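You operate a simulated robot arm through the tools that you are given. There is no shell and no other tool. Be economical: measure what you need, move in short steps, check, and stop when the job is done.

The job below is to be done with a simulated robot arm. You get a single attempt, and the scene is never put back.

## Task
Check that the red sensor switches on and off in the cold well.
Fine: cool till the lamp is green, knob all the way back, wait for red; only then put the sensor back where it stood. The other sensor stays.
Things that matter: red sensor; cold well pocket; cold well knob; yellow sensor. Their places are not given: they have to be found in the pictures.

Only the result counts: the job must be done as asked and must still hold three seconds after the hand-in. Knocking over, shifting, dropping, spilling or breaking anything else fails it.

## Robot
A 6-joint arm with a two-finger parallel gripper, fixed in place. Base frame: the origin is at the foot of the arm, x ahead of it, y to its left, z up; the work surface is at about z = 800. Units: mm, degrees, N and s.
With the tool pointing down near the work surface it reaches from about 240 to 640 mm from the base axis. Its first joint turns from -66.0 to 66.0 degrees. Payload 2.7 kg.
Tool frame: the origin (TCP) lies between the finger pads and is the grasp point; the fingertips stand 23 mm ahead of it; z points along the fingers, y is the line along which they close. The gripper opens to 94 mm. The fingers are 38 mm wide and 10 mm thick; the gripper's body (54 by 96 mm) begins 39 mm behind the TCP.
Orientation is that of the tool frame in the base frame, as [roll, pitch, yaw] about the fixed x, y, z axes, in that order (R = Rz(yaw) Ry(pitch) Rx(roll)). With the fingers straight down and closing along the base's y, the tool's x points along the base's -x, its y along +y and its z along -z.

## Interface
- The arm moves only by the tool step_arm. Its argument "commands" is one flat list of numbers, 7 for each row, row after row: the shift along the tool's x, y, z in mm, then the turn, a rotation vector about the tool's x, y, z in degrees, then the opening, from 0 (shut) to 1 (fully open). In form: [x, y, z, ax, ay, az, grip, x, y, z, ax, ay, az, grip, ...]. A call has 1 to 20 rows; each row shifts and turns the commanded pose from where the row before left it, along the tool's axes as they then stand. Each row takes 0.2 s and may step no farther than 50 mm and 8.6 degrees from the row before; otherwise, or with a gripper value out of range, the whole call is refused. A pose out of reach is approached as far as the arm can. The call stops where the force on the tool passes 90 N (or 10 N more than at its start, if that is more) or the arm is blocked; 0.2 s more then pass. Each finger travels about 45 mm/s and halts on what it meets, pressing with about 35 N; the grip force reading is that of the motor and also rises with nothing between the fingers. The clock runs only during rows and for 0.2 s after the last one: add rows that do not move to give the fingers time. It gives the time, the measured TCP pose, the force on the tool (base axes), the opening and the grip force at its end, in the units of the frame above (readings bear some noise), and new pictures: "show" is both (left out), scene, wrist or none.
- Cameras (640 x 400 px; columns grow to the right, rows downward): "scene" is fixed at [76, -434.7, 1397.4]; the picture's right is [0.76, -0.65, 0.00], its down [-0.41, -0.48, -0.78] and it looks along [0.50, 0.59, -0.63] (base axes); focal length 321 px, centre (320, 200). "wrist" rides on the gripper at [-39, 0, -44] in the tool frame; the picture's right is [0.00, -1.00, 0.00], its down [0.97, 0.00, -0.24] and it looks along [0.24, 0.00, 0.97] (tool axes); focal length 218 px, centre (320, 200).
- pixel_to_xyz(camera, pixels): for up to 12 pixels [column, row] of the newest picture of that camera ("zoom" is the newest enlarged one), the place [x, y, z] in the base frame of the surface seen there, good to about 3 mm. The clock stands still meanwhile.
- close_up(camera, box): a new picture of the part [left, top, right, bottom] of that camera's present view, enlarged. The clock stands still meanwhile.
- finish_job(): hands the job in; it is judged then, once.

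Keep the steps short. Do not move on a guess: measure, check each grasp and each placing, and mend mistakes. In all there are 80 turns and 120 pictures (those below and enlarged ones count). Leave the gripper open and the arm clear of the work at the hand-in unless told otherwise, and finish with a single line.

The tools are called after "Call:" by a JSON object that holds its "fn" and its "kwargs". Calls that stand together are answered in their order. step_arm: Moves the arm, as the interface text tells. Its arguments: {"type":"object","properties":{"commands":{"type":"array"},"show":{"type":"string","enum":["both","scene","wrist","none"]}},"required":["commands"]} The other tools are called the same way: pixel_to_xyz (camera, pixels) gives the place of the surface under pixels of a picture; close_up (camera, box) takes an enlarged picture of a part of a camera's view; finish_job () hands the job in.

At the start:

```text
clock: 0.0
ee_pos: [347.8, 41.1, 1109.6]
ee_rot: [180.0, 0.1, -179.9]
contact_force: [-0.4, 0.3, 0.5]
width: 93.6
finger_force: 0.0
```

scene: 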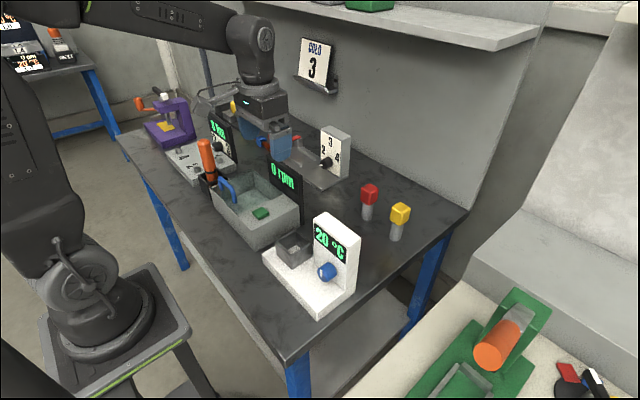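
wrist: 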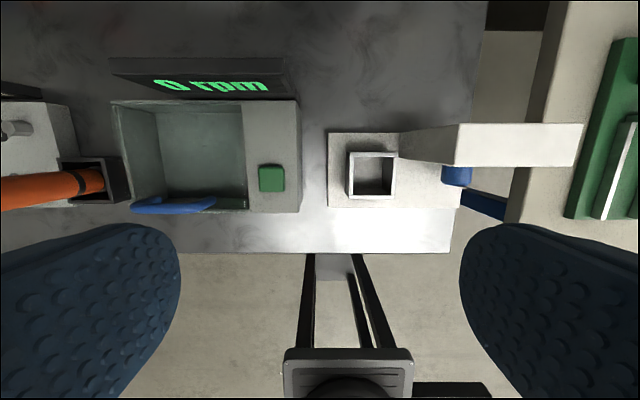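

I see the red sensor near (369,200), the yellow one near (399,220), and a white device with a display reading "20 °C", a blue knob and a pocket. I'll enlarge these areas first.

Call:
{"fn": "close_up", "kwargs": {"camera": "scene", "box": [250, 170, 430, 320]}}

Call:
{"fn": "close_up", "kwargs": {"camera": "scene", "box": [130, 30, 370, 190]}}

Call:
{"fn": "pixel_to_xyz", "kwargs": {"camera": "scene", "pixels": [[369, 188], [368, 197], [367, 212], [400, 207], [399, 219], [397, 234], [327, 271], [318, 270], [293, 243], [335, 232], [300, 280], [366, 221]]}}

```text
2.67 times, centred on (340, 245) of scene
```

zoom: 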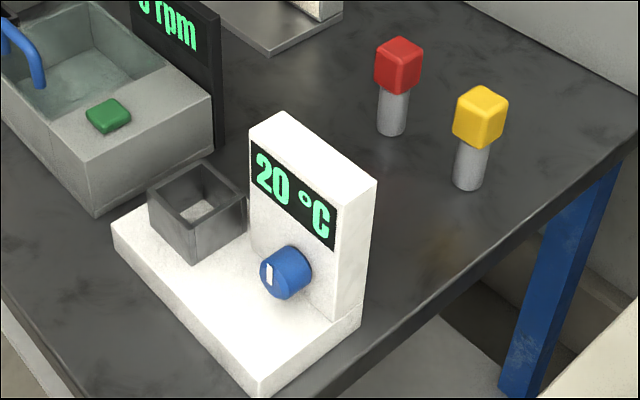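

```text
2.50 times, centred on (250, 110) of scene
```

zoom: 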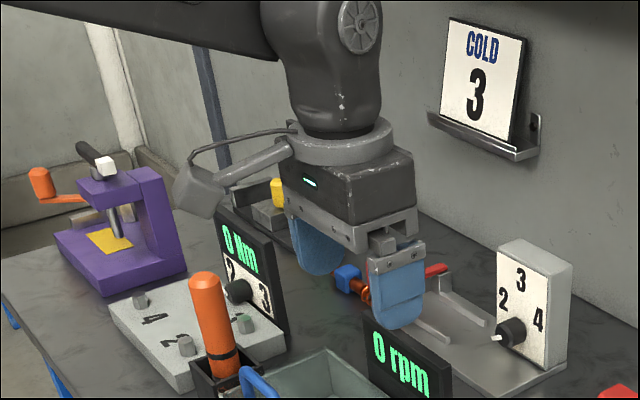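

```text
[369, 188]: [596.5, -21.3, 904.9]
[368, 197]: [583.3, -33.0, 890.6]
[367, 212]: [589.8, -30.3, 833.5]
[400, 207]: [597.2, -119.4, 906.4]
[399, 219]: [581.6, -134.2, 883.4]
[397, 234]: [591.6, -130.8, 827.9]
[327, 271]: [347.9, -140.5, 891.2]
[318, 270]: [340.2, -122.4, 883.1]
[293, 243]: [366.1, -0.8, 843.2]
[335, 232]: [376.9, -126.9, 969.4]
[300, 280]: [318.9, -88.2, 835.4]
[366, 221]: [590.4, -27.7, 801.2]
```

The knob, at about (345,-135,888), faces the robot along -x. I'll enlarge the wrist view of the well before moving.

Call:
{"fn": "close_up", "kwargs": {"camera": "wrist", "box": [300, 80, 620, 280]}}

Call:
{"fn": "pixel_to_xyz", "kwargs": {"camera": "wrist", "pixels": [[350, 155], [394, 155], [350, 197], [394, 197], [372, 175], [458, 168], [456, 182], [330, 135], [331, 205], [462, 145], [582, 125], [440, 140]]}}

```text
2.00 times, centred on (460, 180) of wrist
```

zoom: 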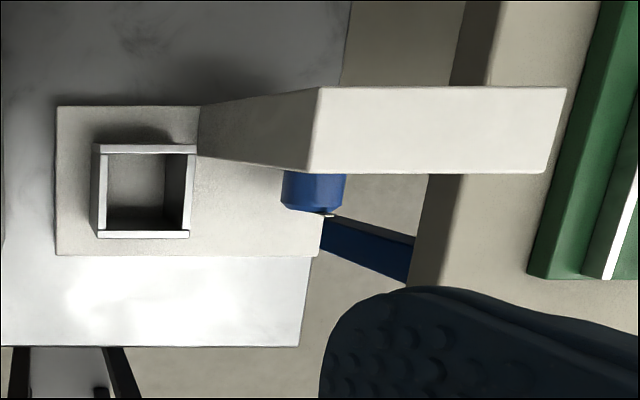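

```text
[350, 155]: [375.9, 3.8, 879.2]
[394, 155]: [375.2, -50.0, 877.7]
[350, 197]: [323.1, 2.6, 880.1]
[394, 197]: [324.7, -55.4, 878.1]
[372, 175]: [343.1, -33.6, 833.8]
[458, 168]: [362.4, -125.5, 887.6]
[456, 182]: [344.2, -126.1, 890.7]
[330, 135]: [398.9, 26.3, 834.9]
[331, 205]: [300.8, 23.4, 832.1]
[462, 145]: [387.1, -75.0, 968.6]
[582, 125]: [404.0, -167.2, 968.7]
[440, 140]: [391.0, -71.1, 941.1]
```

Next I'll measure the back wall and shelf so the arm stays clear of them, along with the table area around the red sensor.

Call:
{"fn": "pixel_to_xyz", "kwargs": {"camera": "scene", "pixels": [[420, 130], [400, 160], [318, 85], [430, 45], [340, 20], [345, 150], [466, 210], [440, 185]]}}

Call:
{"fn": "close_up", "kwargs": {"camera": "scene", "box": [340, 170, 430, 250]}}

```text
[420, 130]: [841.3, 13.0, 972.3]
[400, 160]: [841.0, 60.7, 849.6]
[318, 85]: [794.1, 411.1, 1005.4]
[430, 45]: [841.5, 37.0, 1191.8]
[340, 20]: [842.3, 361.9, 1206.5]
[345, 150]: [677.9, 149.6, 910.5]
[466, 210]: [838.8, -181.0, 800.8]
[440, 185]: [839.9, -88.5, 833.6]
```

```text
5.00 times, centred on (385, 210) of scene
```

zoom: 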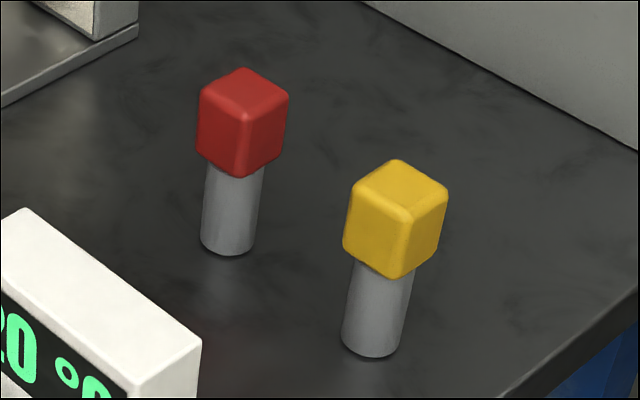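

The wall is at x≈840, so there is room. I'll move above the red sensor, high up, to view it.

Call:
{"fn": "step_arm", "kwargs": {"commands": [-42, -14, 14, 0, 0, 0, 1, -42, -14, 14, 0, 0, 0, 1, -42, -14, 14, 0, 0, 0, 1, -42, -14, 14, 0, 0, 0, 1, -42, -14, 14, 0, 0, 0, 1, 0, 0, 0, 0, 0, 0, 1], "show": "wrist"}}

```text
clock: 1.4
ee_pos: [558.1, -26.0, 1039.8]
ee_rot: [-179.9, -0.1, -179.9]
contact_force: [-0.6, -0.4, 0.4]
width: 93.7
finger_force: 0.0
```

wrist: 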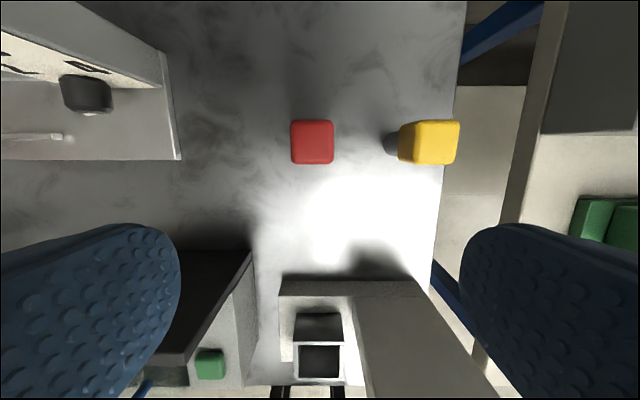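

The caps line up with the base axes. I'll measure the red cap's edges at (292–333, 120–163).

Call:
{"fn": "pixel_to_xyz", "kwargs": {"camera": "wrist", "pixels": [[312, 125], [312, 142], [312, 158], [296, 142], [329, 142], [430, 140], [312, 146], [292, 355], [345, 355], [320, 360]]}}

Call:
{"fn": "close_up", "kwargs": {"camera": "wrist", "box": [260, 260, 420, 400]}}

Call:
{"fn": "close_up", "kwargs": {"camera": "wrist", "box": [270, 100, 350, 180]}}

```text
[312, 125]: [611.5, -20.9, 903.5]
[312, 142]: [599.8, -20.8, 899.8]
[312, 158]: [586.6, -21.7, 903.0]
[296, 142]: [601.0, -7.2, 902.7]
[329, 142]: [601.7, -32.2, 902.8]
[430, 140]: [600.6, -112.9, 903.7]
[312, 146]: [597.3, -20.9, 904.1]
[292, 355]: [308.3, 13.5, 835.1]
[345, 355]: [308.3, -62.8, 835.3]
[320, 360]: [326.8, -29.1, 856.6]
```

```text
2.86 times, centred on (340, 330) of wrist
```

zoom: 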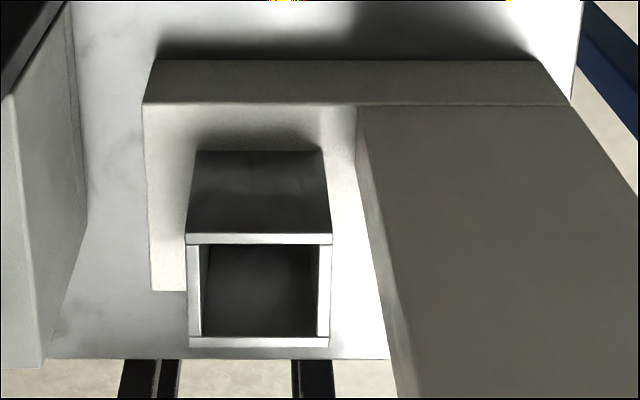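

```text
5.00 times, centred on (310, 140) of wrist
```

zoom: 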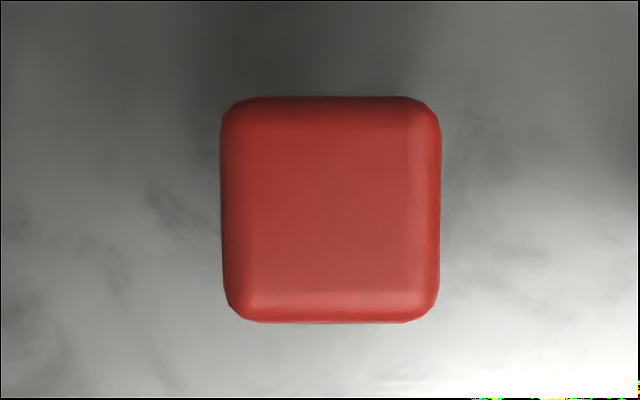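

The red cap is centred at (599,-20), its top is at z≈904 and it is about 34 mm wide. Gripping it along x keeps the gripper body clear of the well's panel. So I'll centre over it and yaw +90°, with the camera towards +y.

Call:
{"fn": "step_arm", "kwargs": {"commands": [-41, 6, 0, 0, 0, 0, 1, 0, 0, 0, 0, 0, -8.2, 1, 0, 0, 0, 0, 0, -8.2, 1, 0, 0, 0, 0, 0, -8.2, 1, 0, 0, 0, 0, 0, -8.2, 1, 0, 0, 0, 0, 0, -8.2, 1, 0, 0, 0, 0, 0, -8.2, 1, 0, 0, 0, 0, 0, -8.2, 1, 0, 0, 0, 0, 0, -8.2, 1, 0, 0, 0, 0, 0, -8.2, 1, 0, 0, 0, 0, 0, -8.2, 1, 0, 0, 0, 0, 0, -8.0, 1, 0, 0, 0, 0, 0, 0, 1], "show": "wrist"}}

```text
clock: 4.2
ee_pos: [598.2, -22.2, 1039.1]
ee_rot: [-179.9, 0.0, -89.8]
contact_force: [0.1, 0.0, 0.2]
width: 93.9
finger_force: 0.1
```

wrist: 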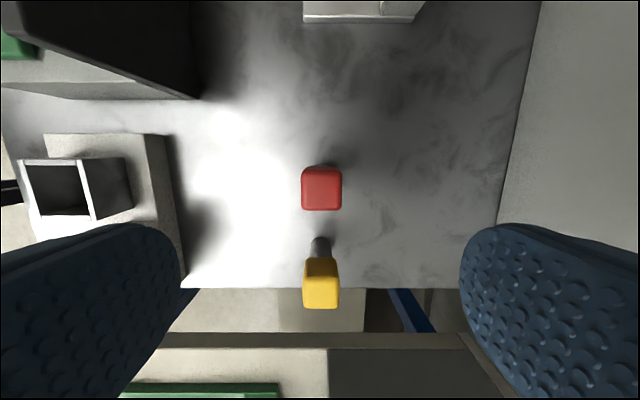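

The cap sits centred between the fingers. I'll go down 150 mm, shifting 2 mm in y and 1 mm in x.

Call:
{"fn": "step_arm", "kwargs": {"commands": [-2, -1, 40, 0, 0, 0, 1, 0, 0, 40, 0, 0, 0, 1, 0, 0, 40, 0, 0, 0, 1, 0, 0, 20, 0, 0, 0, 1, 0, 0, 10, 0, 0, 0, 1, 0, 0, 0, 0, 0, 0, 1]}}

```text
clock: 5.6
ee_pos: [598.4, -19.0, 890.4]
ee_rot: [-179.9, 0.0, -90.0]
contact_force: [0.2, 0.0, 0.4]
width: 93.6
finger_force: 0.0
```

scene: 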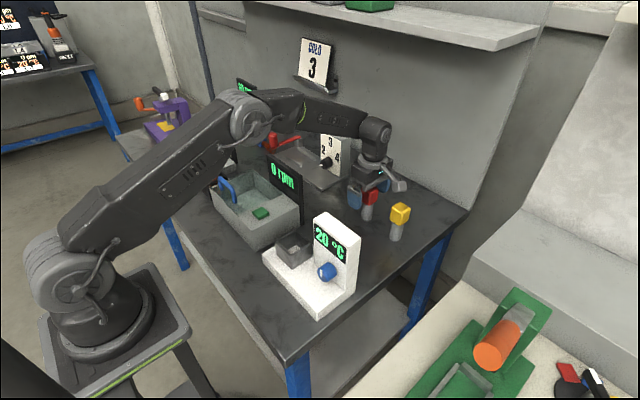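
wrist: 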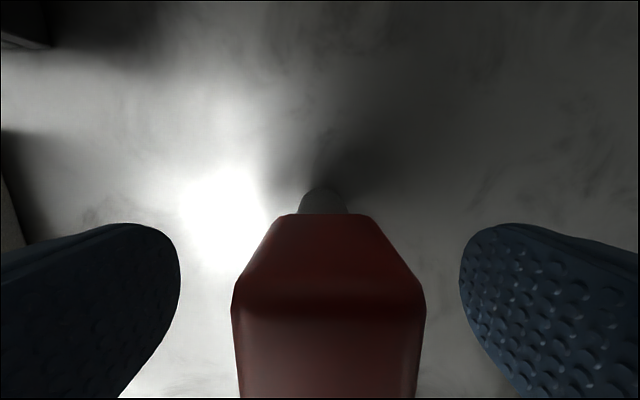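

The fingers straddle the cap. I'll nudge +1.4 mm in x to centre and then close.

Call:
{"fn": "step_arm", "kwargs": {"commands": [0, -1.4, 0, 0, 0, 0, 1, 0, 0, 0, 0, 0, 0, 0.5, 0, 0, 0, 0, 0, 0, 0.25, 0, 0, 0, 0, 0, 0, 0.25, 0, 0, 0, 0, 0, 0, 0.25, 0, 0, 0, 0, 0, 0, 0.25, 0, 0, 0, 0, 0, 0, 0.25, 0, 0, 0, 0, 0, 0, 0.25], "show": "wrist"}}

```text
clock: 7.4
ee_pos: [600.7, -19.6, 891.0]
ee_rot: [-179.9, 0.0, -89.8]
contact_force: [-1.2, -0.3, -0.2]
width: 35.2
finger_force: 35.0
```

wrist: 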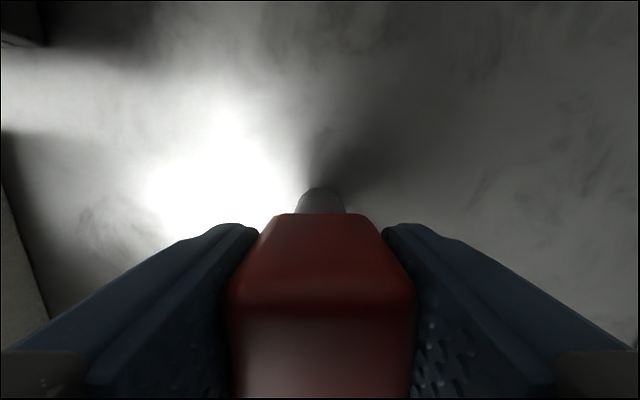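

Gripped at width 35.2. The standing pose is TCP (600.5,-19.6,891). I'll lift 140 mm and carry it over the pocket at about (350,-25).

Call:
{"fn": "step_arm", "kwargs": {"commands": [0, 0, -20, 0, 0, 0, 0.25, 0, 0, -40, 0, 0, 0, 0.25, 0, 0, -40, 0, 0, 0, 0.25, 0, 0, -40, 0, 0, 0, 0.25, 0, 15, 0, 0, 0, 0, 0.25, 0, 30, 0, 0, 0, 0, 0.25, 0, 30, 0, 0, 0, 0, 0.25, 1, 30, 0, 0, 0, 0, 0.25, 1, 30, 0, 0, 0, 0, 0.25, 1, 30, 0, 0, 0, 0, 0.25, 1, 30, 0, 0, 0, 0, 0.25, 1, 30, 0, 0, 0, 0, 0.25, 1, 15, 0, 0, 0, 0, 0.25, 0, 10, 0, 0, 0, 0, 0.25, 0, 0, 0, 0, 0, 0, 0.25]}}

```text
clock: 10.6
ee_pos: [349.4, -27.2, 1029.4]
ee_rot: [-179.8, 0.1, -90.0]
contact_force: [0.3, 0.4, -0.9]
width: 35.7
finger_force: 34.9
```

scene: 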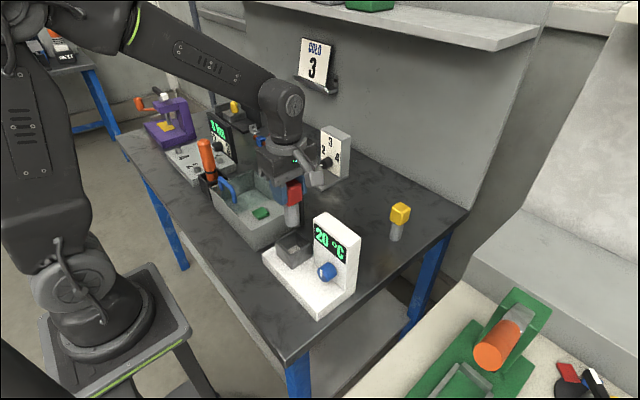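
wrist: 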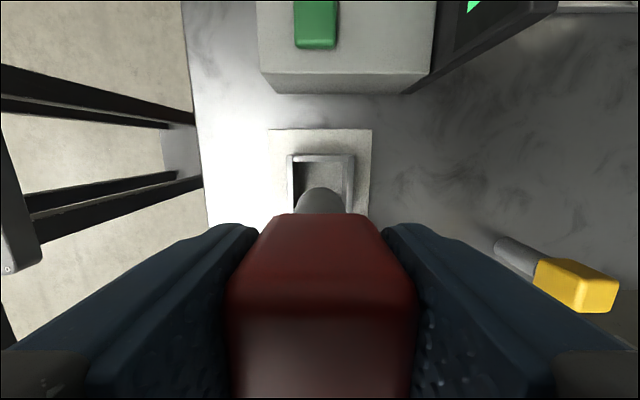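

It is over the pocket. I'll refine the pocket centre from the rim edges.

Call:
{"fn": "pixel_to_xyz", "kwargs": {"camera": "wrist", "pixels": [[290, 158], [352, 158], [290, 190], [351, 190], [296, 180], [347, 180], [320, 157]]}}

Call:
{"fn": "close_up", "kwargs": {"camera": "scene", "box": [250, 160, 370, 280]}}

Call:
{"fn": "close_up", "kwargs": {"camera": "wrist", "box": [260, 120, 380, 220]}}

```text
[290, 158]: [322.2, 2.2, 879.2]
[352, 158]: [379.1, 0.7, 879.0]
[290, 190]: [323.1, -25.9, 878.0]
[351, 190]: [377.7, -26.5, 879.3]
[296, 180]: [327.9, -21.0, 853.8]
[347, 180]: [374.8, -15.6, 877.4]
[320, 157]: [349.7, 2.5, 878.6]
```

```text
3.33 times, centred on (310, 220) of scene
```

zoom: 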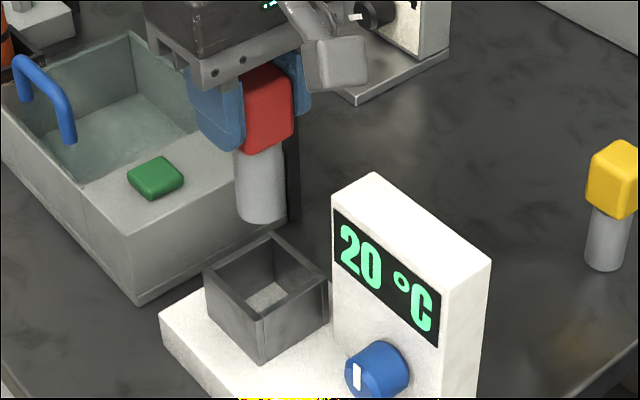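

```text
4.00 times, centred on (320, 170) of wrist
```

zoom: 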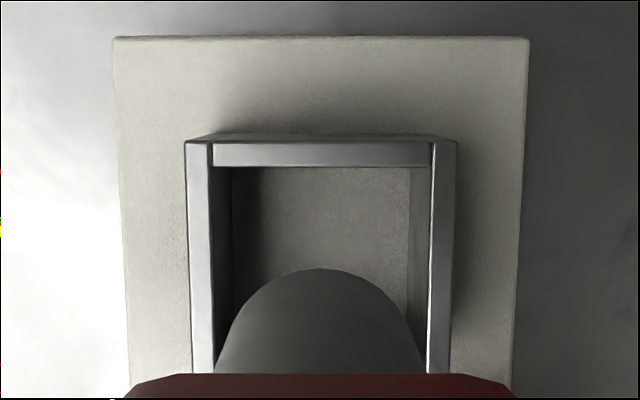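

The pocket centre is at about (350,-25.8) and its floor at z≈834, so contact should come at TCP z≈925. I'll go down, slowing near the end.

Call:
{"fn": "step_arm", "kwargs": {"commands": [-1, 0, 30, 0, 0, 0, 0.25, 0, 0, 30, 0, 0, 0, 0.25, 0, 0, 20, 0, 0, 0, 0.25, 0, 0, 12, 0, 0, 0, 0.25, 0, 0, 5, 0, 0, 0, 0.25, 0, 0, 3, 0, 0, 0, 0.25, 0, 0, 0, 0, 0, 0, 0.25]}}

```text
clock: 12.2
ee_pos: [349.9, -25.8, 927.8]
ee_rot: [-180.0, -0.1, -89.9]
contact_force: [-0.1, 0.7, -1.1]
width: 35.8
finger_force: 35.5
```

scene: 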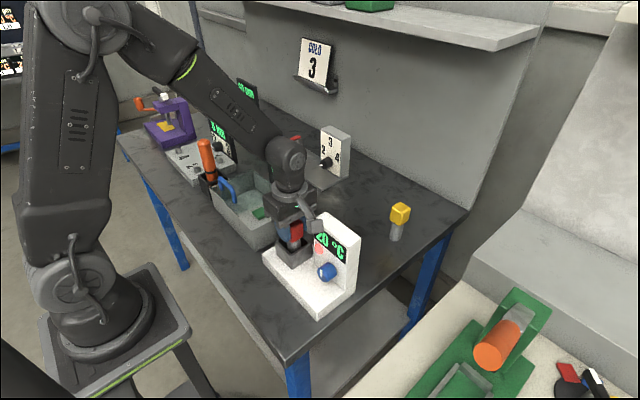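
wrist: 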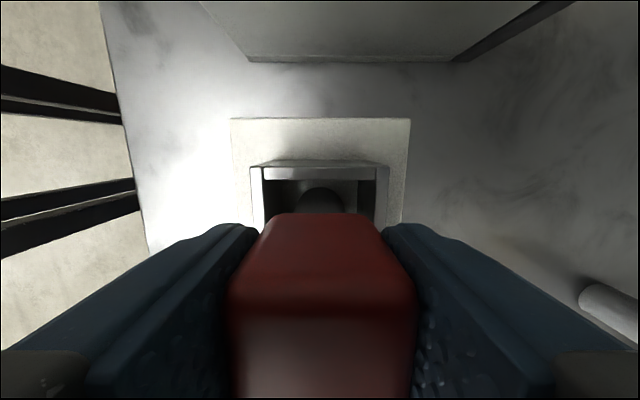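

The sensor is inside the pocket with no contact yet. I'll lower it in 1 mm steps.

Call:
{"fn": "step_arm", "kwargs": {"commands": [0, 0, 1, 0, 0, 0, 0.25, 0, 0, 1, 0, 0, 0, 0.25, 0, 0, 1, 0, 0, 0, 0.25, 0, 0, 0, 0, 0, 0, 0.25], "show": "none"}}

```text
clock: 13.2
ee_pos: [350.3, -25.4, 926.1]
ee_rot: [-179.9, 0.0, -89.9]
contact_force: [-0.1, -0.8, 0.5]
width: 35.5
finger_force: 35.0
```

Call:
{"fn": "step_arm", "kwargs": {"commands": [0, 0, 1, 0, 0, 0, 0.25, 0, 0, 1, 0, 0, 0, 0.25, 0, 0, 0, 0, 0, 0, 0.25], "show": "none"}}

```text
clock: 14.0
ee_pos: [351.1, -24.7, 925.5]
ee_rot: [-179.9, 0.0, -89.9]
contact_force: [-0.2, -1.3, 9.3]
width: 35.2
finger_force: 35.4
```

Contact at 925.5 with 9 N. I'll ease up 0.5 mm, open the fingers and rise.

Call:
{"fn": "step_arm", "kwargs": {"commands": [0, 0, -0.7, 0, 0, 0, 0.25, 0, 0, 0, 0, 0, 0, 0.5, 0, 0, 0, 0, 0, 0, 0.8, 0, 0, 0, 0, 0, 0, 0.8, 0, 0, 0, 0, 0, 0, 0.8, 0, 0, 0, 0, 0, 0, 0.8, 0, 0, -20, 0, 0, 0, 0.8, 0, 0, -40, 0, 0, 0, 0.8, 0, 0, -40, 0, 0, 0, 0.8, 0, 0, -40, 0, 0, 0, 0.8, 0, 0, 0, 0, 0, 0, 0.8]}}

```text
clock: 16.4
ee_pos: [351.6, -23.8, 1063.3]
ee_rot: [-179.9, 0.0, -90.0]
contact_force: [-0.1, -0.8, 0.0]
width: 75.5
finger_force: 0.0
```

scene: 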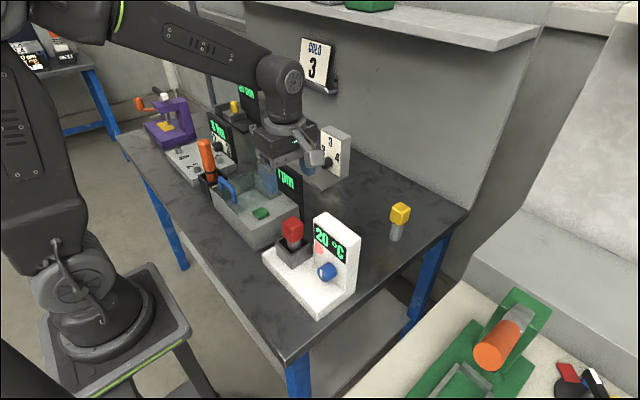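
wrist: 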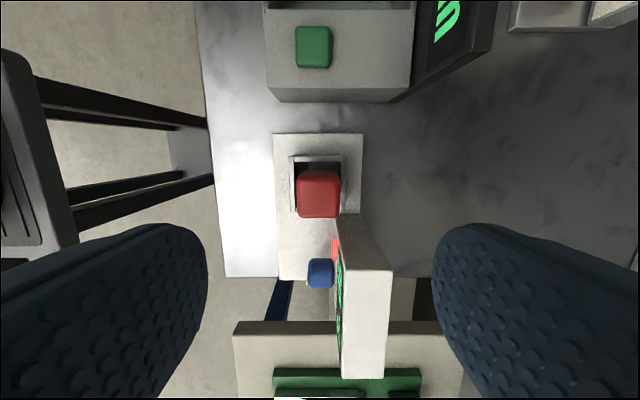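

A lamp has appeared on the panel near the display. I'll enlarge the well and measure the knob.

Call:
{"fn": "close_up", "kwargs": {"camera": "scene", "box": [260, 200, 380, 320]}}

Call:
{"fn": "pixel_to_xyz", "kwargs": {"camera": "zoom", "pixels": [[350, 225], [358, 245], [368, 240], [400, 240], [350, 255], [310, 170], [420, 330], [330, 160], [370, 220], [370, 270], [390, 225], [265, 310]]}}

Call:
{"fn": "pixel_to_xyz", "kwargs": {"camera": "wrist", "pixels": [[309, 272], [321, 262], [321, 272], [321, 284], [331, 272], [343, 300]]}}

```text
3.33 times, centred on (320, 260) of scene
```

zoom: 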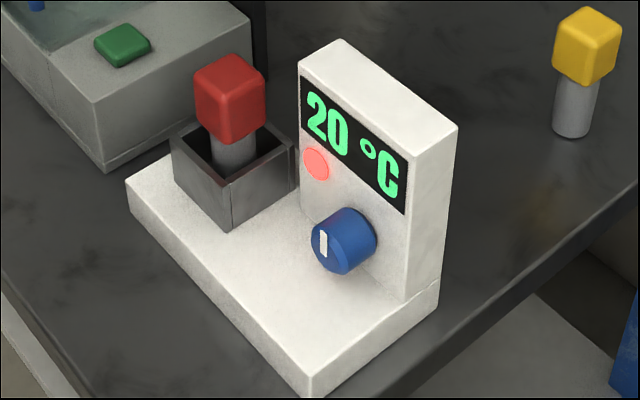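

```text
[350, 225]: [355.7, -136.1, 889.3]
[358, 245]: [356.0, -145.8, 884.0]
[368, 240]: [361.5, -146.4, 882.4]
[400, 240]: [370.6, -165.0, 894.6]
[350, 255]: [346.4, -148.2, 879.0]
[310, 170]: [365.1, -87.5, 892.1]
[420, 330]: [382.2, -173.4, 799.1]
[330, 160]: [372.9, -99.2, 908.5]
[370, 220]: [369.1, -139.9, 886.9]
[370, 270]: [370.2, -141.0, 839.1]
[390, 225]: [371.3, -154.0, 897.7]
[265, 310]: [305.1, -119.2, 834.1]
```

```text
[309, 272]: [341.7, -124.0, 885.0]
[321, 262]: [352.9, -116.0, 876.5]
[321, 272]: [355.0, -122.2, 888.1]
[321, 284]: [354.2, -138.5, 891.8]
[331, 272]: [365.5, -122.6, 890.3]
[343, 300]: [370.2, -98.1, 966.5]
```

The lamp is on the panel and glows red at 20 °C. The blue knob's axis runs along x, about y≈-130, z≈878. I'll turn the wrist back to yaw 180 and step back to y≈-130 while staying high. Then I'll tilt forward to look at the knob.

Call:
{"fn": "step_arm", "kwargs": {"commands": [0, 0, 0, 0, 0, 8.2, 0.8, 0, 0, 0, 0, 0, 8.2, 0.8, 0, 0, 0, 0, 0, 8.2, 0.8, 0, 0, 0, 0, 0, 8.2, 0.8, 0, 0, 0, 0, 0, 8.2, 0.8, 0, 0, 0, 0, 0, 8.2, 0.8, 0, 0, 0, 0, 0, 8.2, 0.8, 0, 0, 0, 0, 0, 8.2, 0.8, 0, 0, 0, 0, 0, 8.2, 0.8, 0, 0, 0, 0, 0, 8.2, 0.8, 0, 0, 0, 0, 0, 8.0, 0.8, 10, -35, 0, 0, 0, 0, 0.8, 15, -35, 0, 0, 0, 0, 0.8, 15, -35, 0, 0, 0, 0, 0.8, 0, 0, 0, 0, 0, 0, 0.8], "show": "none"}}

Call:
{"fn": "step_arm", "kwargs": {"commands": [0, 0, 0, 0, -8, 0, 0.8, 0, 0, 0, 0, -8, 0, 0.8, 0, 0, 0, 0, -8, 0, 0.8, 0, 0, 0, 0, -8, 0, 0.8, 0, 0, 0, 0, -8, 0, 0.8, 0, 0, 0, 0, 0, 0, 0.8]}}

```text
clock: 19.6
ee_pos: [310.6, -132.0, 1065.2]
ee_rot: [-179.9, 0.1, 180.0]
contact_force: [0.2, 0.2, 0.3]
width: 75.2
finger_force: 0.0
```

```text
clock: 21.0
ee_pos: [311.3, -130.8, 1064.8]
ee_rot: [180.0, 40.1, -180.0]
contact_force: [-0.1, -0.4, 0.1]
width: 75.0
finger_force: 0.1
```

scene: 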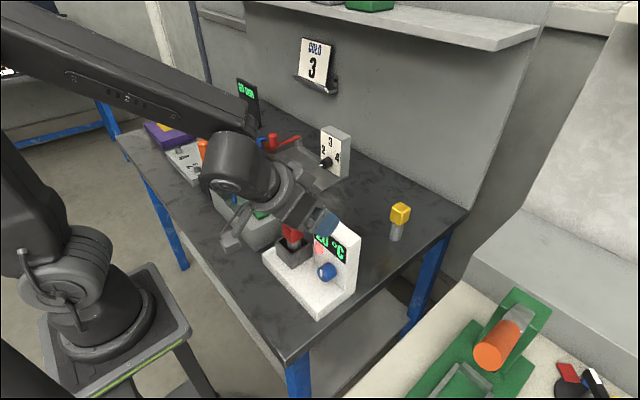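
wrist: 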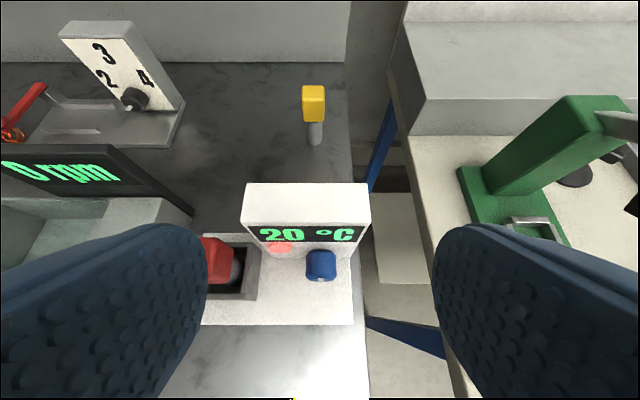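

The view works and the tilt is fine. I'll back off and come down to about (260,-130,960), keeping the 40° tilt, to see the knob's face.

Call:
{"fn": "step_arm", "kwargs": {"commands": [21.3, 0, 9.5, 0, 0, 0, 0.8, 21.3, 0, 9.5, 0, 0, 0, 0.8, 21.3, 0, 9.5, 0, 0, 0, 0.8, 21.3, 0, 9.5, 0, 0, 0, 0.8, 21.3, 0, 9.5, 0, 0, 0, 0.8, 0, 0, 0, 0, 0, 0, 0.8]}}

```text
clock: 22.4
ee_pos: [260.8, -129.5, 958.5]
ee_rot: [179.9, 40.1, 180.0]
contact_force: [0.6, -0.7, 0.2]
width: 75.1
finger_force: 0.0
```

scene: 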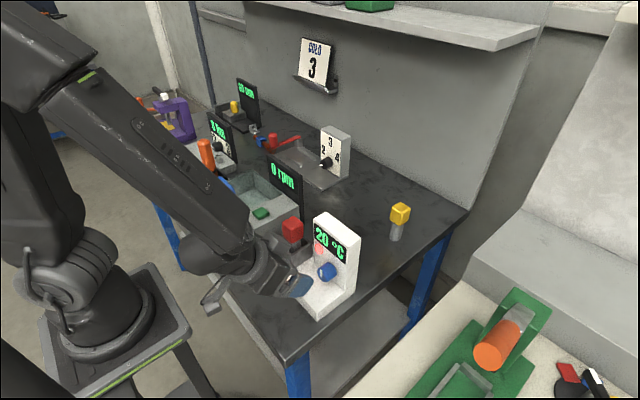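
wrist: 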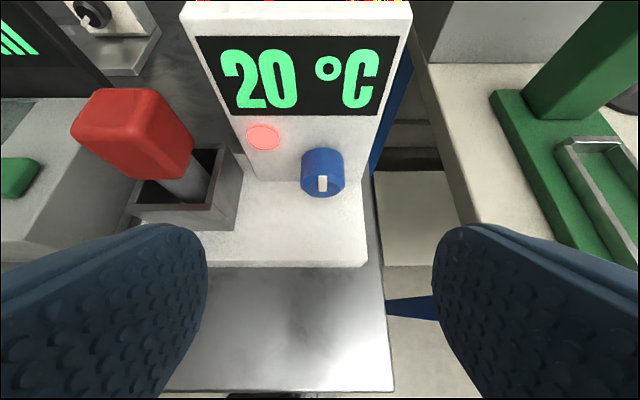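

I'll enlarge the knob face and measure it.

Call:
{"fn": "close_up", "kwargs": {"camera": "wrist", "box": [220, 110, 380, 220]}}

Call:
{"fn": "pixel_to_xyz", "kwargs": {"camera": "wrist", "pixels": [[305, 183], [341, 181], [323, 177], [323, 195], [323, 186], [303, 165], [342, 162], [322, 150]]}}

```text
3.64 times, centred on (300, 165) of wrist
```

zoom: 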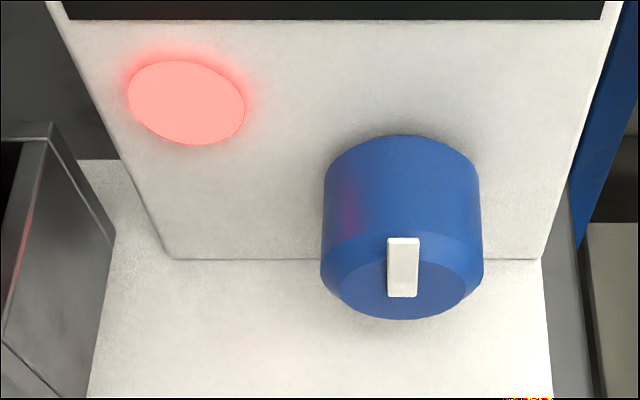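

```text
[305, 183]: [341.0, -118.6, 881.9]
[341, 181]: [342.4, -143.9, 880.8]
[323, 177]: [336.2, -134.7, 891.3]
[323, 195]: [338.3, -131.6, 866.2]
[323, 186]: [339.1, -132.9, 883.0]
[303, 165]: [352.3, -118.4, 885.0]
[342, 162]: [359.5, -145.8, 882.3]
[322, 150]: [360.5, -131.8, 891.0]
```

The knob's mark points straight up. The knob centre is y≈-132, z≈878, its front is at x≈338, and it is about 28 mm across. I'll tilt the remaining 50° until the tool is horizontal, facing the knob.

Call:
{"fn": "step_arm", "kwargs": {"commands": [0, 0, 0, 0, -8.3, 0, 0.8, 0, 0, 0, 0, -8.3, 0, 0.8, 0, 0, 0, 0, -8.3, 0, 0.8, 0, 0, 0, 0, -8.3, 0, 0.8, 0, 0, 0, 0, -8.3, 0, 0.8, 0, 0, 0, 0, -8.4, 0, 0.8, 0, 0, 0, 0, 0, 0, 0.8]}}

```text
clock: 24.0
ee_pos: [287.9, -176.9, 996.1]
ee_rot: [103.2, 89.8, 103.2]
contact_force: [1.5, -1.1, -0.5]
width: 75.4
finger_force: 0.1
out of reach, approached as far as the arm can: row 1, 2, 3, 4, 5, 6
```

scene: 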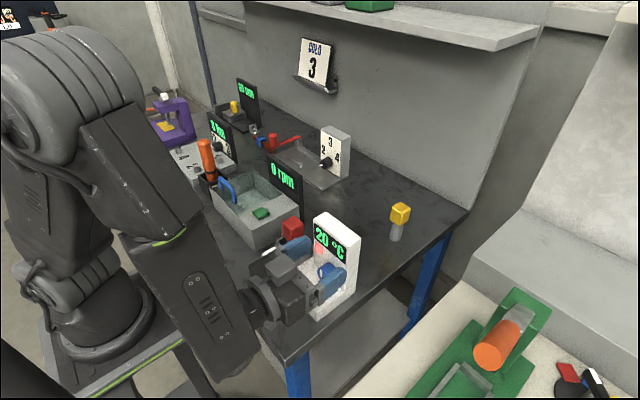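
wrist: 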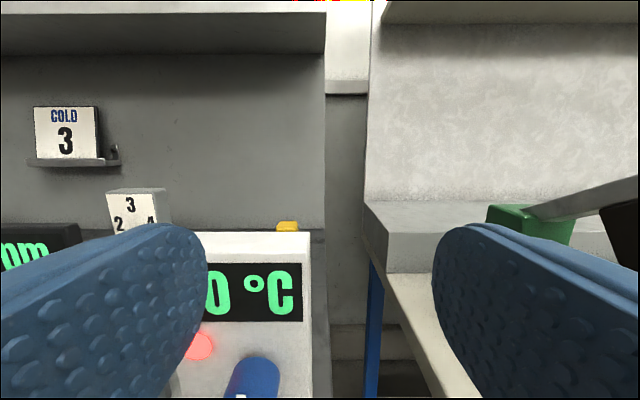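

The arm fell short: TCP is (288,-177,996) with the tool horizontal, so this pose is near the inner reach limit. I'll test one small forward step to learn where the commanded pose stands.

Call:
{"fn": "step_arm", "kwargs": {"commands": [0, 0, 15, 0, 0, 0, 0.8, 0, 0, 0, 0, 0, 0, 0.8], "show": "none"}}

```text
clock: 24.6
ee_pos: [302.1, -176.3, 995.7]
ee_rot: [90.4, 90.0, 90.3]
contact_force: [-0.8, -0.3, -0.3]
width: 75.3
finger_force: 0.1
```

The commanded pose follows the real one and is now reachable at x=302. I'll shift y by +44 to line up with the knob and check.

Call:
{"fn": "step_arm", "kwargs": {"commands": [0, 15, 0, 0, 0, 0, 0.8, 0, 15, 0, 0, 0, 0, 0.8, 0, 14, 0, 0, 0, 0, 0.8, 20, 0, 0, 0, 0, 0, 0.8, 20, 0, 0, 0, 0, 0, 0.8, 0, 0, 0, 0, 0, 0, 0.8]}}

```text
clock: 26.0
ee_pos: [315.5, -161.7, 998.3]
ee_rot: [120.1, 89.7, 120.3]
contact_force: [0.4, 0.2, -0.2]
width: 75.1
finger_force: 0.0
out of reach, approached as far as the arm can: row 1, 2, 3, 4, 5
```

scene: 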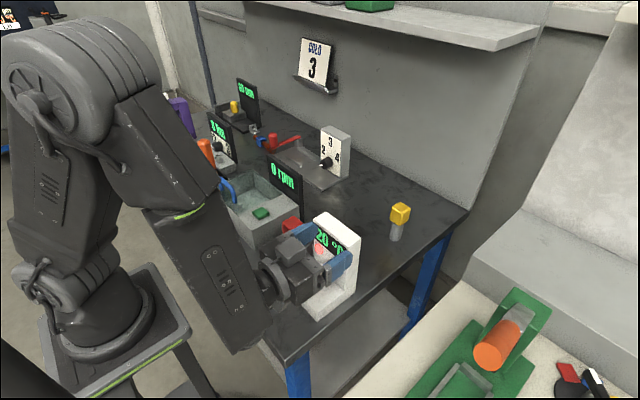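
wrist: 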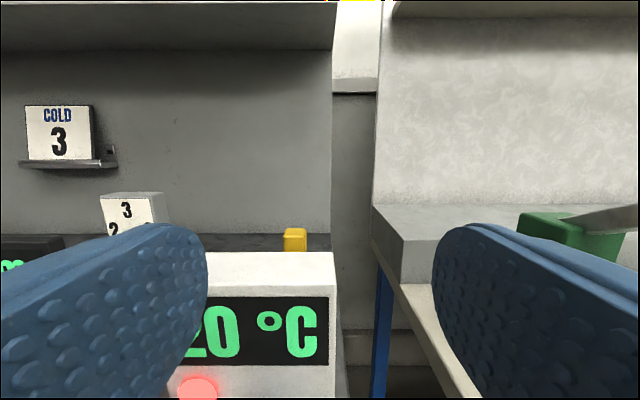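

Horizontal is out of reach here, but a 40° forward tilt works. The pads can still pinch the knob along y with that tilt and swing about its axis. I'll tilt back to 40° in place.

Call:
{"fn": "step_arm", "kwargs": {"commands": [0, 0, 0, 0, 8.3, 0, 0.8, 0, 0, 0, 0, 8.3, 0, 0.8, 0, 0, 0, 0, 8.3, 0, 0.8, 0, 0, 0, 0, 8.3, 0, 0.8, 0, 0, 0, 0, 8.3, 0, 0.8, 0, 0, 0, 0, 8.3, 0, 0.8, 0, 0, 0, 0, 0, 0, 0.8], "show": "none"}}

```text
clock: 27.6
ee_pos: [316.2, -161.7, 999.5]
ee_rot: [-179.9, 40.3, -179.9]
contact_force: [0.5, -0.5, 0.2]
width: 75.1
finger_force: 0.1
```

At 40° again. I'll move to the pre-approach point (301,-132,917), which is 45 mm short of the grasp along the tool axis.

Call:
{"fn": "step_arm", "kwargs": {"commands": [16.2, 7.4, 13.4, 0, 0, 0, 0.8, 16.2, 7.4, 13.4, 0, 0, 0, 0.8, 16.3, 7.4, 13.5, 0, 0, 0, 0.7, 16.3, 7.5, 13.5, 0, 0, 0, 0.6, 0, 0, 0, 0, 0, 0, 0.6]}}

```text
clock: 28.8
ee_pos: [298.2, -129.6, 914.6]
ee_rot: [179.9, 40.2, -180.0]
contact_force: [-0.6, -0.3, -0.6]
width: 56.2
finger_force: 0.0
```

scene: 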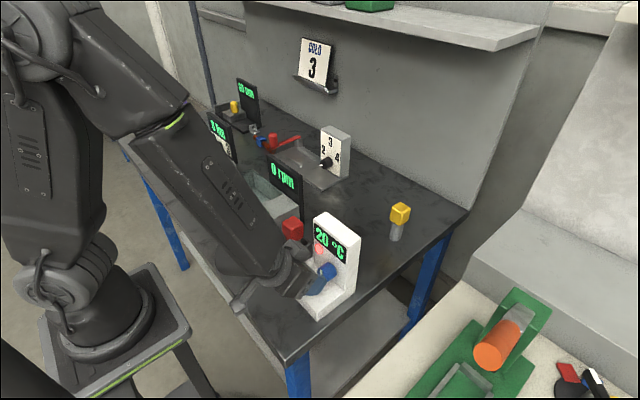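
wrist: 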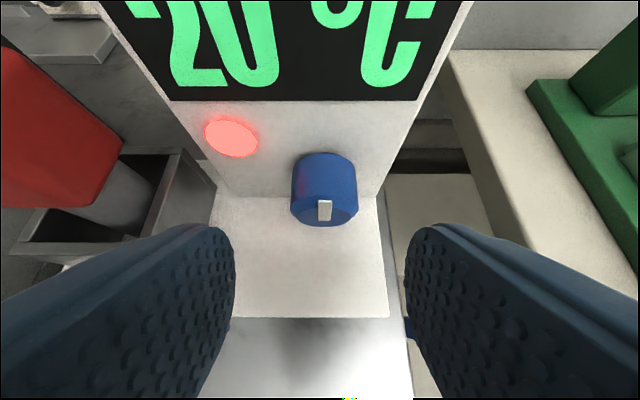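

The knob is centred at about column 324. I'll do one more precise measurement of its face and sides.

Call:
{"fn": "pixel_to_xyz", "kwargs": {"camera": "wrist", "pixels": [[294, 212], [355, 210], [324, 224], [324, 190], [324, 165], [324, 154], [325, 203], [310, 210], [240, 195], [340, 250], [292, 185], [356, 183]]}}

Call:
{"fn": "close_up", "kwargs": {"camera": "wrist", "box": [270, 140, 380, 240]}}

```text
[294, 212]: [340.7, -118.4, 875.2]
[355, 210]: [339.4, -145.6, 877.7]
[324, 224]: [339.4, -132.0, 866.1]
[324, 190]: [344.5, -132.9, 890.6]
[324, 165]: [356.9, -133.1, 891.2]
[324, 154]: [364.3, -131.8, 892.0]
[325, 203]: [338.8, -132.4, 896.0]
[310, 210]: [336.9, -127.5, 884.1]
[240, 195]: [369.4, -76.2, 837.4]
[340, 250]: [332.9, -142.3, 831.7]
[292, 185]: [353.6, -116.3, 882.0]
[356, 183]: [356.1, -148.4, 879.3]
```

```text
4.00 times, centred on (325, 190) of wrist
```

zoom: 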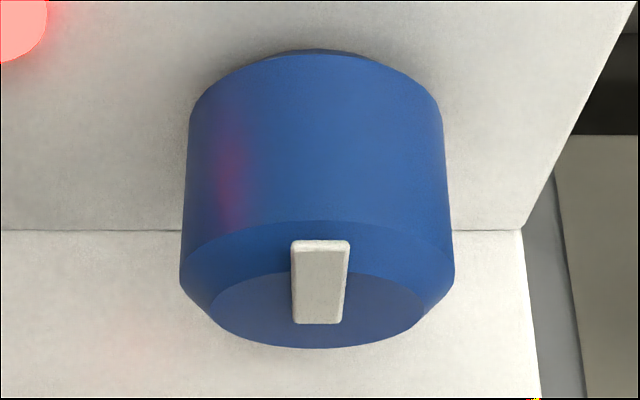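

Knob centre is (y -132, z 876), radius 15.5, front x≈340 and panel x≈366. I'll move the TCP to (332,-132,880) with the fingers open at 56 mm.

Call:
{"fn": "step_arm", "kwargs": {"commands": [-1.2, -1.2, 16, 0, 0, 0, 0.6, -1.2, -1.2, 16, 0, 0, 0, 0.6, -1.1, 0, 10, 0, 0, 0, 0.6, 0, 0, 6.2, 0, 0, 0, 0.6, 0, 0, 0, 0, 0, 0, 0.6]}}

```text
clock: 30.0
ee_pos: [333.4, -133.1, 880.8]
ee_rot: [180.0, 40.2, -179.8]
contact_force: [0.6, -0.1, -0.7]
width: 56.5
finger_force: 0.1
```

scene: 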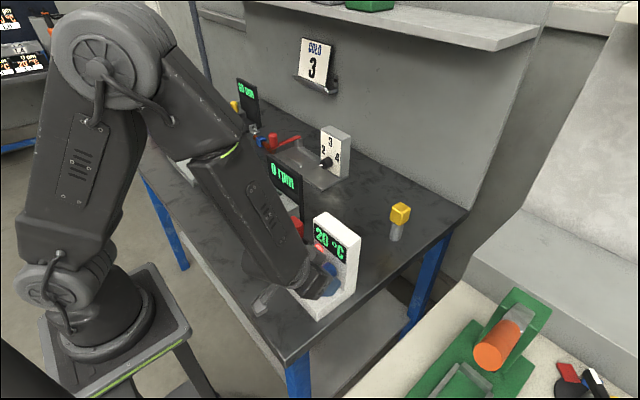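
wrist: 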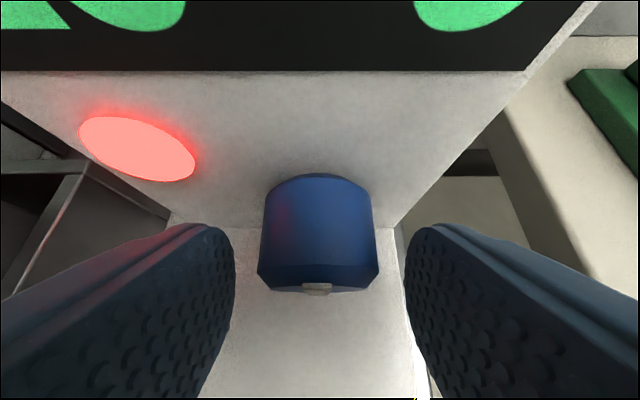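

The knob sits centred between the pads, and the wrist camera sees the lamp. I'll close on the knob.

Call:
{"fn": "step_arm", "kwargs": {"commands": [0, 0, 0, 0, 0, 0, 0.4, 0, 0, 0, 0, 0, 0, 0.2, 0, 0, 0, 0, 0, 0, 0.2, 0, 0, 0, 0, 0, 0, 0.2, 0, 0, 0, 0, 0, 0, 0.2], "show": "wrist"}}

```text
clock: 31.2
ee_pos: [332.3, -131.8, 881.5]
ee_rot: [179.9, 40.1, 180.0]
contact_force: [3.9, 11.2, -1.1]
width: 33.7
finger_force: 45.2
```

wrist: 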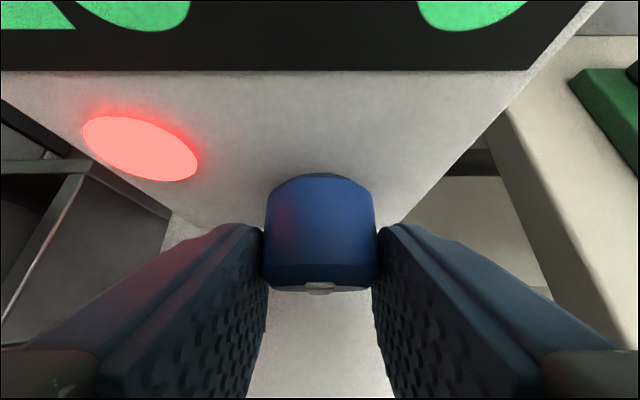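

Gripped: width 33.7, with 11 N sideways. I'll trim 0.5 mm in y and turn clockwise as seen from the front, about base +x, 3×8°, watching the force.

Call:
{"fn": "step_arm", "kwargs": {"commands": [0, 0.5, 0, 0, 0, 0, 0.2, 0, -0.7, 0, -6.1, 0, 5.16, 0.2, 0, -0.7, 0, -6.1, 0, 5.16, 0.2, 0, -0.7, 0, -6.1, 0, 5.16, 0.2, 0, 0, 0, 0, 0, 0, 0.2], "show": "wrist"}}

```text
clock: 32.4
ee_pos: [332.9, -134.8, 881.6]
ee_rot: [149.8, 35.9, 161.1]
contact_force: [-22.7, 1.1, 4.2]
width: 33.7
finger_force: 45.0
```

wrist: 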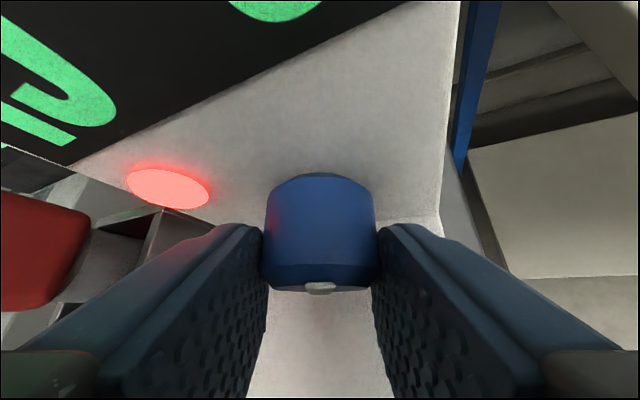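

The knob turned with the gripper, since its mark is still centred. There is −23 N along x, so I'll ease 1 mm back from the panel, wait about 1 s and check the display.

Call:
{"fn": "step_arm", "kwargs": {"commands": [0.8, 0, -0.65, 0, 0, 0, 0.2, 0, 0, 0, 0, 0, 0, 0.2, 0, 0, 0, 0, 0, 0, 0.2, 0, 0, 0, 0, 0, 0, 0.2]}}

Call:
{"fn": "close_up", "kwargs": {"camera": "scene", "box": [270, 200, 390, 300]}}

```text
clock: 33.4
ee_pos: [334.1, -134.7, 881.8]
ee_rot: [149.8, 36.1, 161.2]
contact_force: [-4.2, 3.4, -11.2]
width: 33.7
finger_force: 44.9
```

scene: 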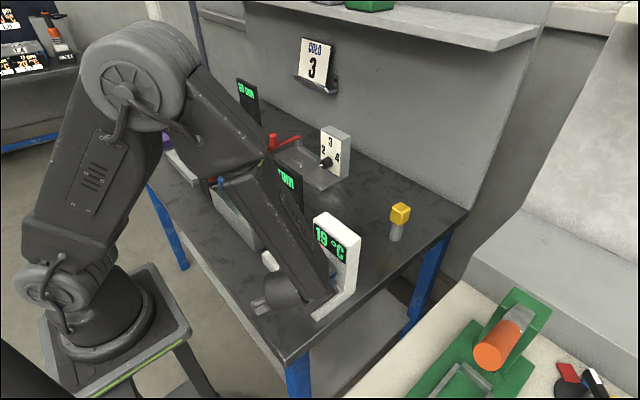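
wrist: 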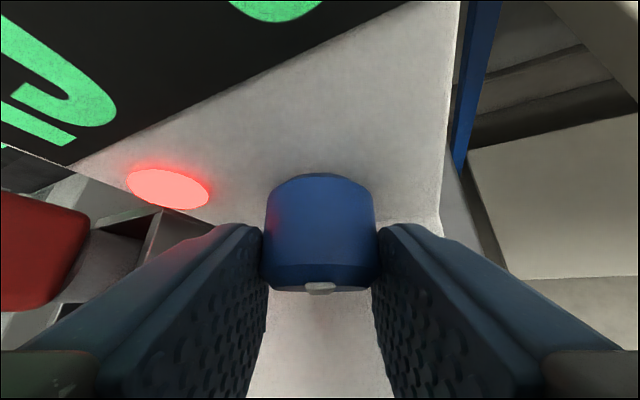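

```text
4.00 times, centred on (330, 250) of scene
```

zoom: 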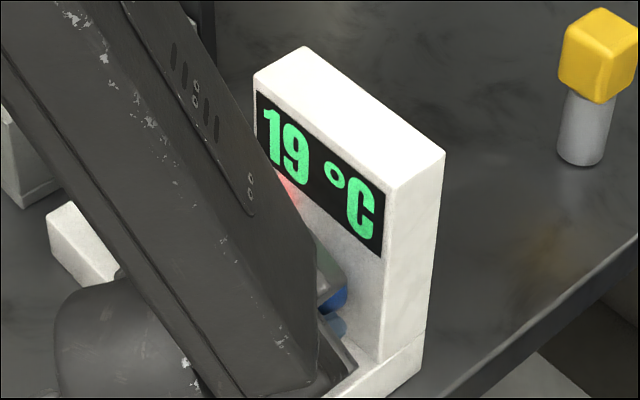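

The display reads 19 °C, so clockwise cools. I'll turn another 24° and wait.

Call:
{"fn": "step_arm", "kwargs": {"commands": [0, -0.7, 0, -6.1, 0, 5.16, 0.2, 0, -0.7, 0, -6.1, 0, 5.16, 0.2, 0, -0.7, 0, -6.1, 0, 5.16, 0.2, 0, 0, 0, 0, 0, 0, 0.2, 0, 0, 0, 0, 0, 0, 0.2, 0, 0, 0, 0, 0, 0, 0.2, 0, 0, 0, 0, 0, 0, 0.2]}}

```text
clock: 35.0
ee_pos: [334.2, -136.9, 878.4]
ee_rot: [124.7, 25.5, 147.9]
contact_force: [8.2, -4.5, -28.9]
width: 33.4
finger_force: 44.9
```

scene: 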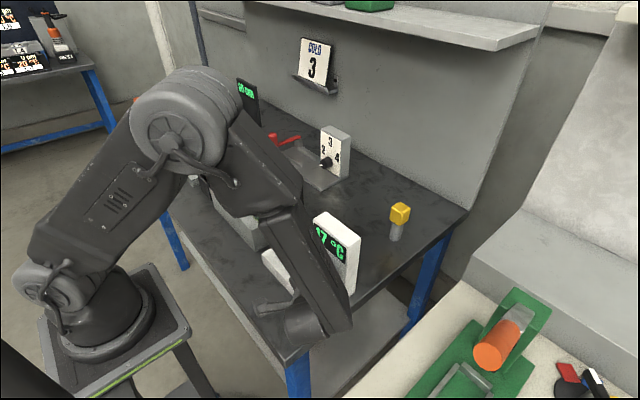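
wrist: 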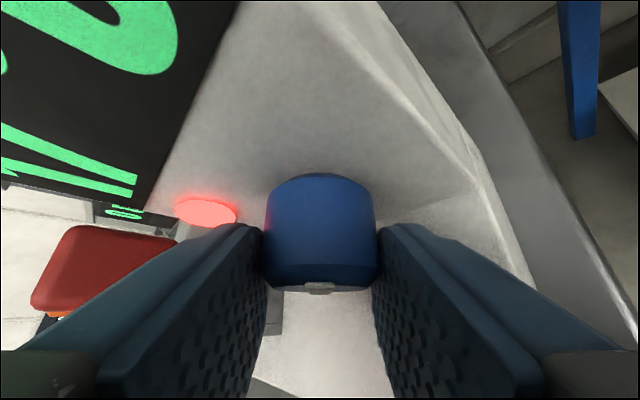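

17 °C and the lamp is still red. I'll relieve the vertical load by 1 mm and wait 3 s to see whether it keeps cooling.

Call:
{"fn": "step_arm", "kwargs": {"commands": [0.43, -0.74, 0.51, 0, 0, 0, 0.2, 0, 0, 0, 0, 0, 0, 0.2, 0, 0, 0, 0, 0, 0, 0.2, 0, 0, 0, 0, 0, 0, 0.2, 0, 0, 0, 0, 0, 0, 0.2, 0, 0, 0, 0, 0, 0, 0.2, 0, 0, 0, 0, 0, 0, 0.2, 0, 0, 0, 0, 0, 0, 0.2, 0, 0, 0, 0, 0, 0, 0.2, 0, 0, 0, 0, 0, 0, 0.2, 0, 0, 0, 0, 0, 0, 0.2, 0, 0, 0, 0, 0, 0, 0.2, 0, 0, 0, 0, 0, 0, 0.2, 0, 0, 0, 0, 0, 0, 0.2, 0, 0, 0, 0, 0, 0, 0.2]}}

```text
clock: 38.2
ee_pos: [333.0, -137.0, 880.8]
ee_rot: [124.5, 25.6, 147.9]
contact_force: [9.5, -12.6, 1.1]
width: 33.6
finger_force: 45.0
```

scene: 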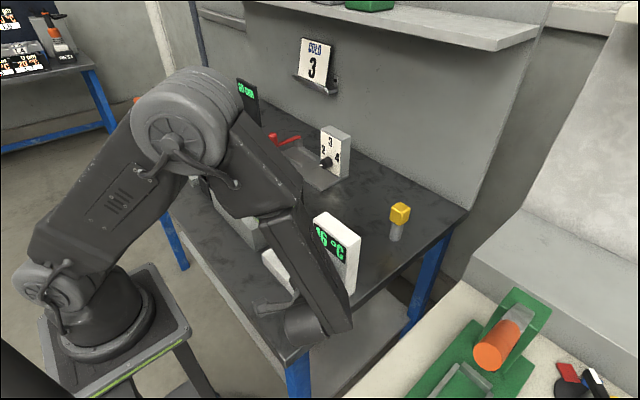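
wrist: 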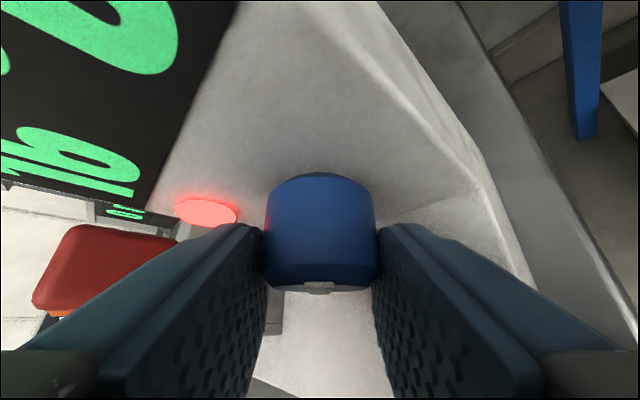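

The display has settled near 16 °C, so the knob angle sets the temperature. I'll turn another 16° here, then regrasp for more.

Call:
{"fn": "step_arm", "kwargs": {"commands": [0, -0.7, 0, -6.1, 0, 5.16, 0.2, 0, -0.7, 0, -6.1, 0, 5.16, 0.2, 0, 0, 0, 0, 0, 0, 0.2, 0, 0, 0, 0, 0, 0, 0.2, 0, 0, 0, 0, 0, 0, 0.2, 0, 0, 0, 0, 0, 0, 0.2, 0, 0, 0, 0, 0, 0, 0.2, 0, 0, 0, 0, 0, 0, 0.2], "show": "wrist"}}

```text
clock: 40.0
ee_pos: [332.1, -137.9, 877.8]
ee_rot: [110.5, 16.5, 142.9]
contact_force: [11.6, -12.8, -3.7]
width: 33.6
finger_force: 44.9
```

wrist: 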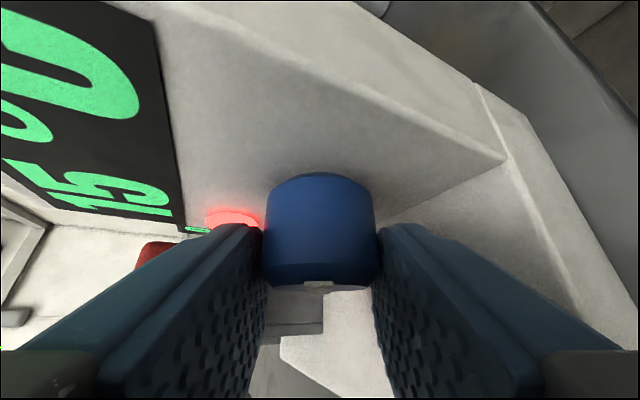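

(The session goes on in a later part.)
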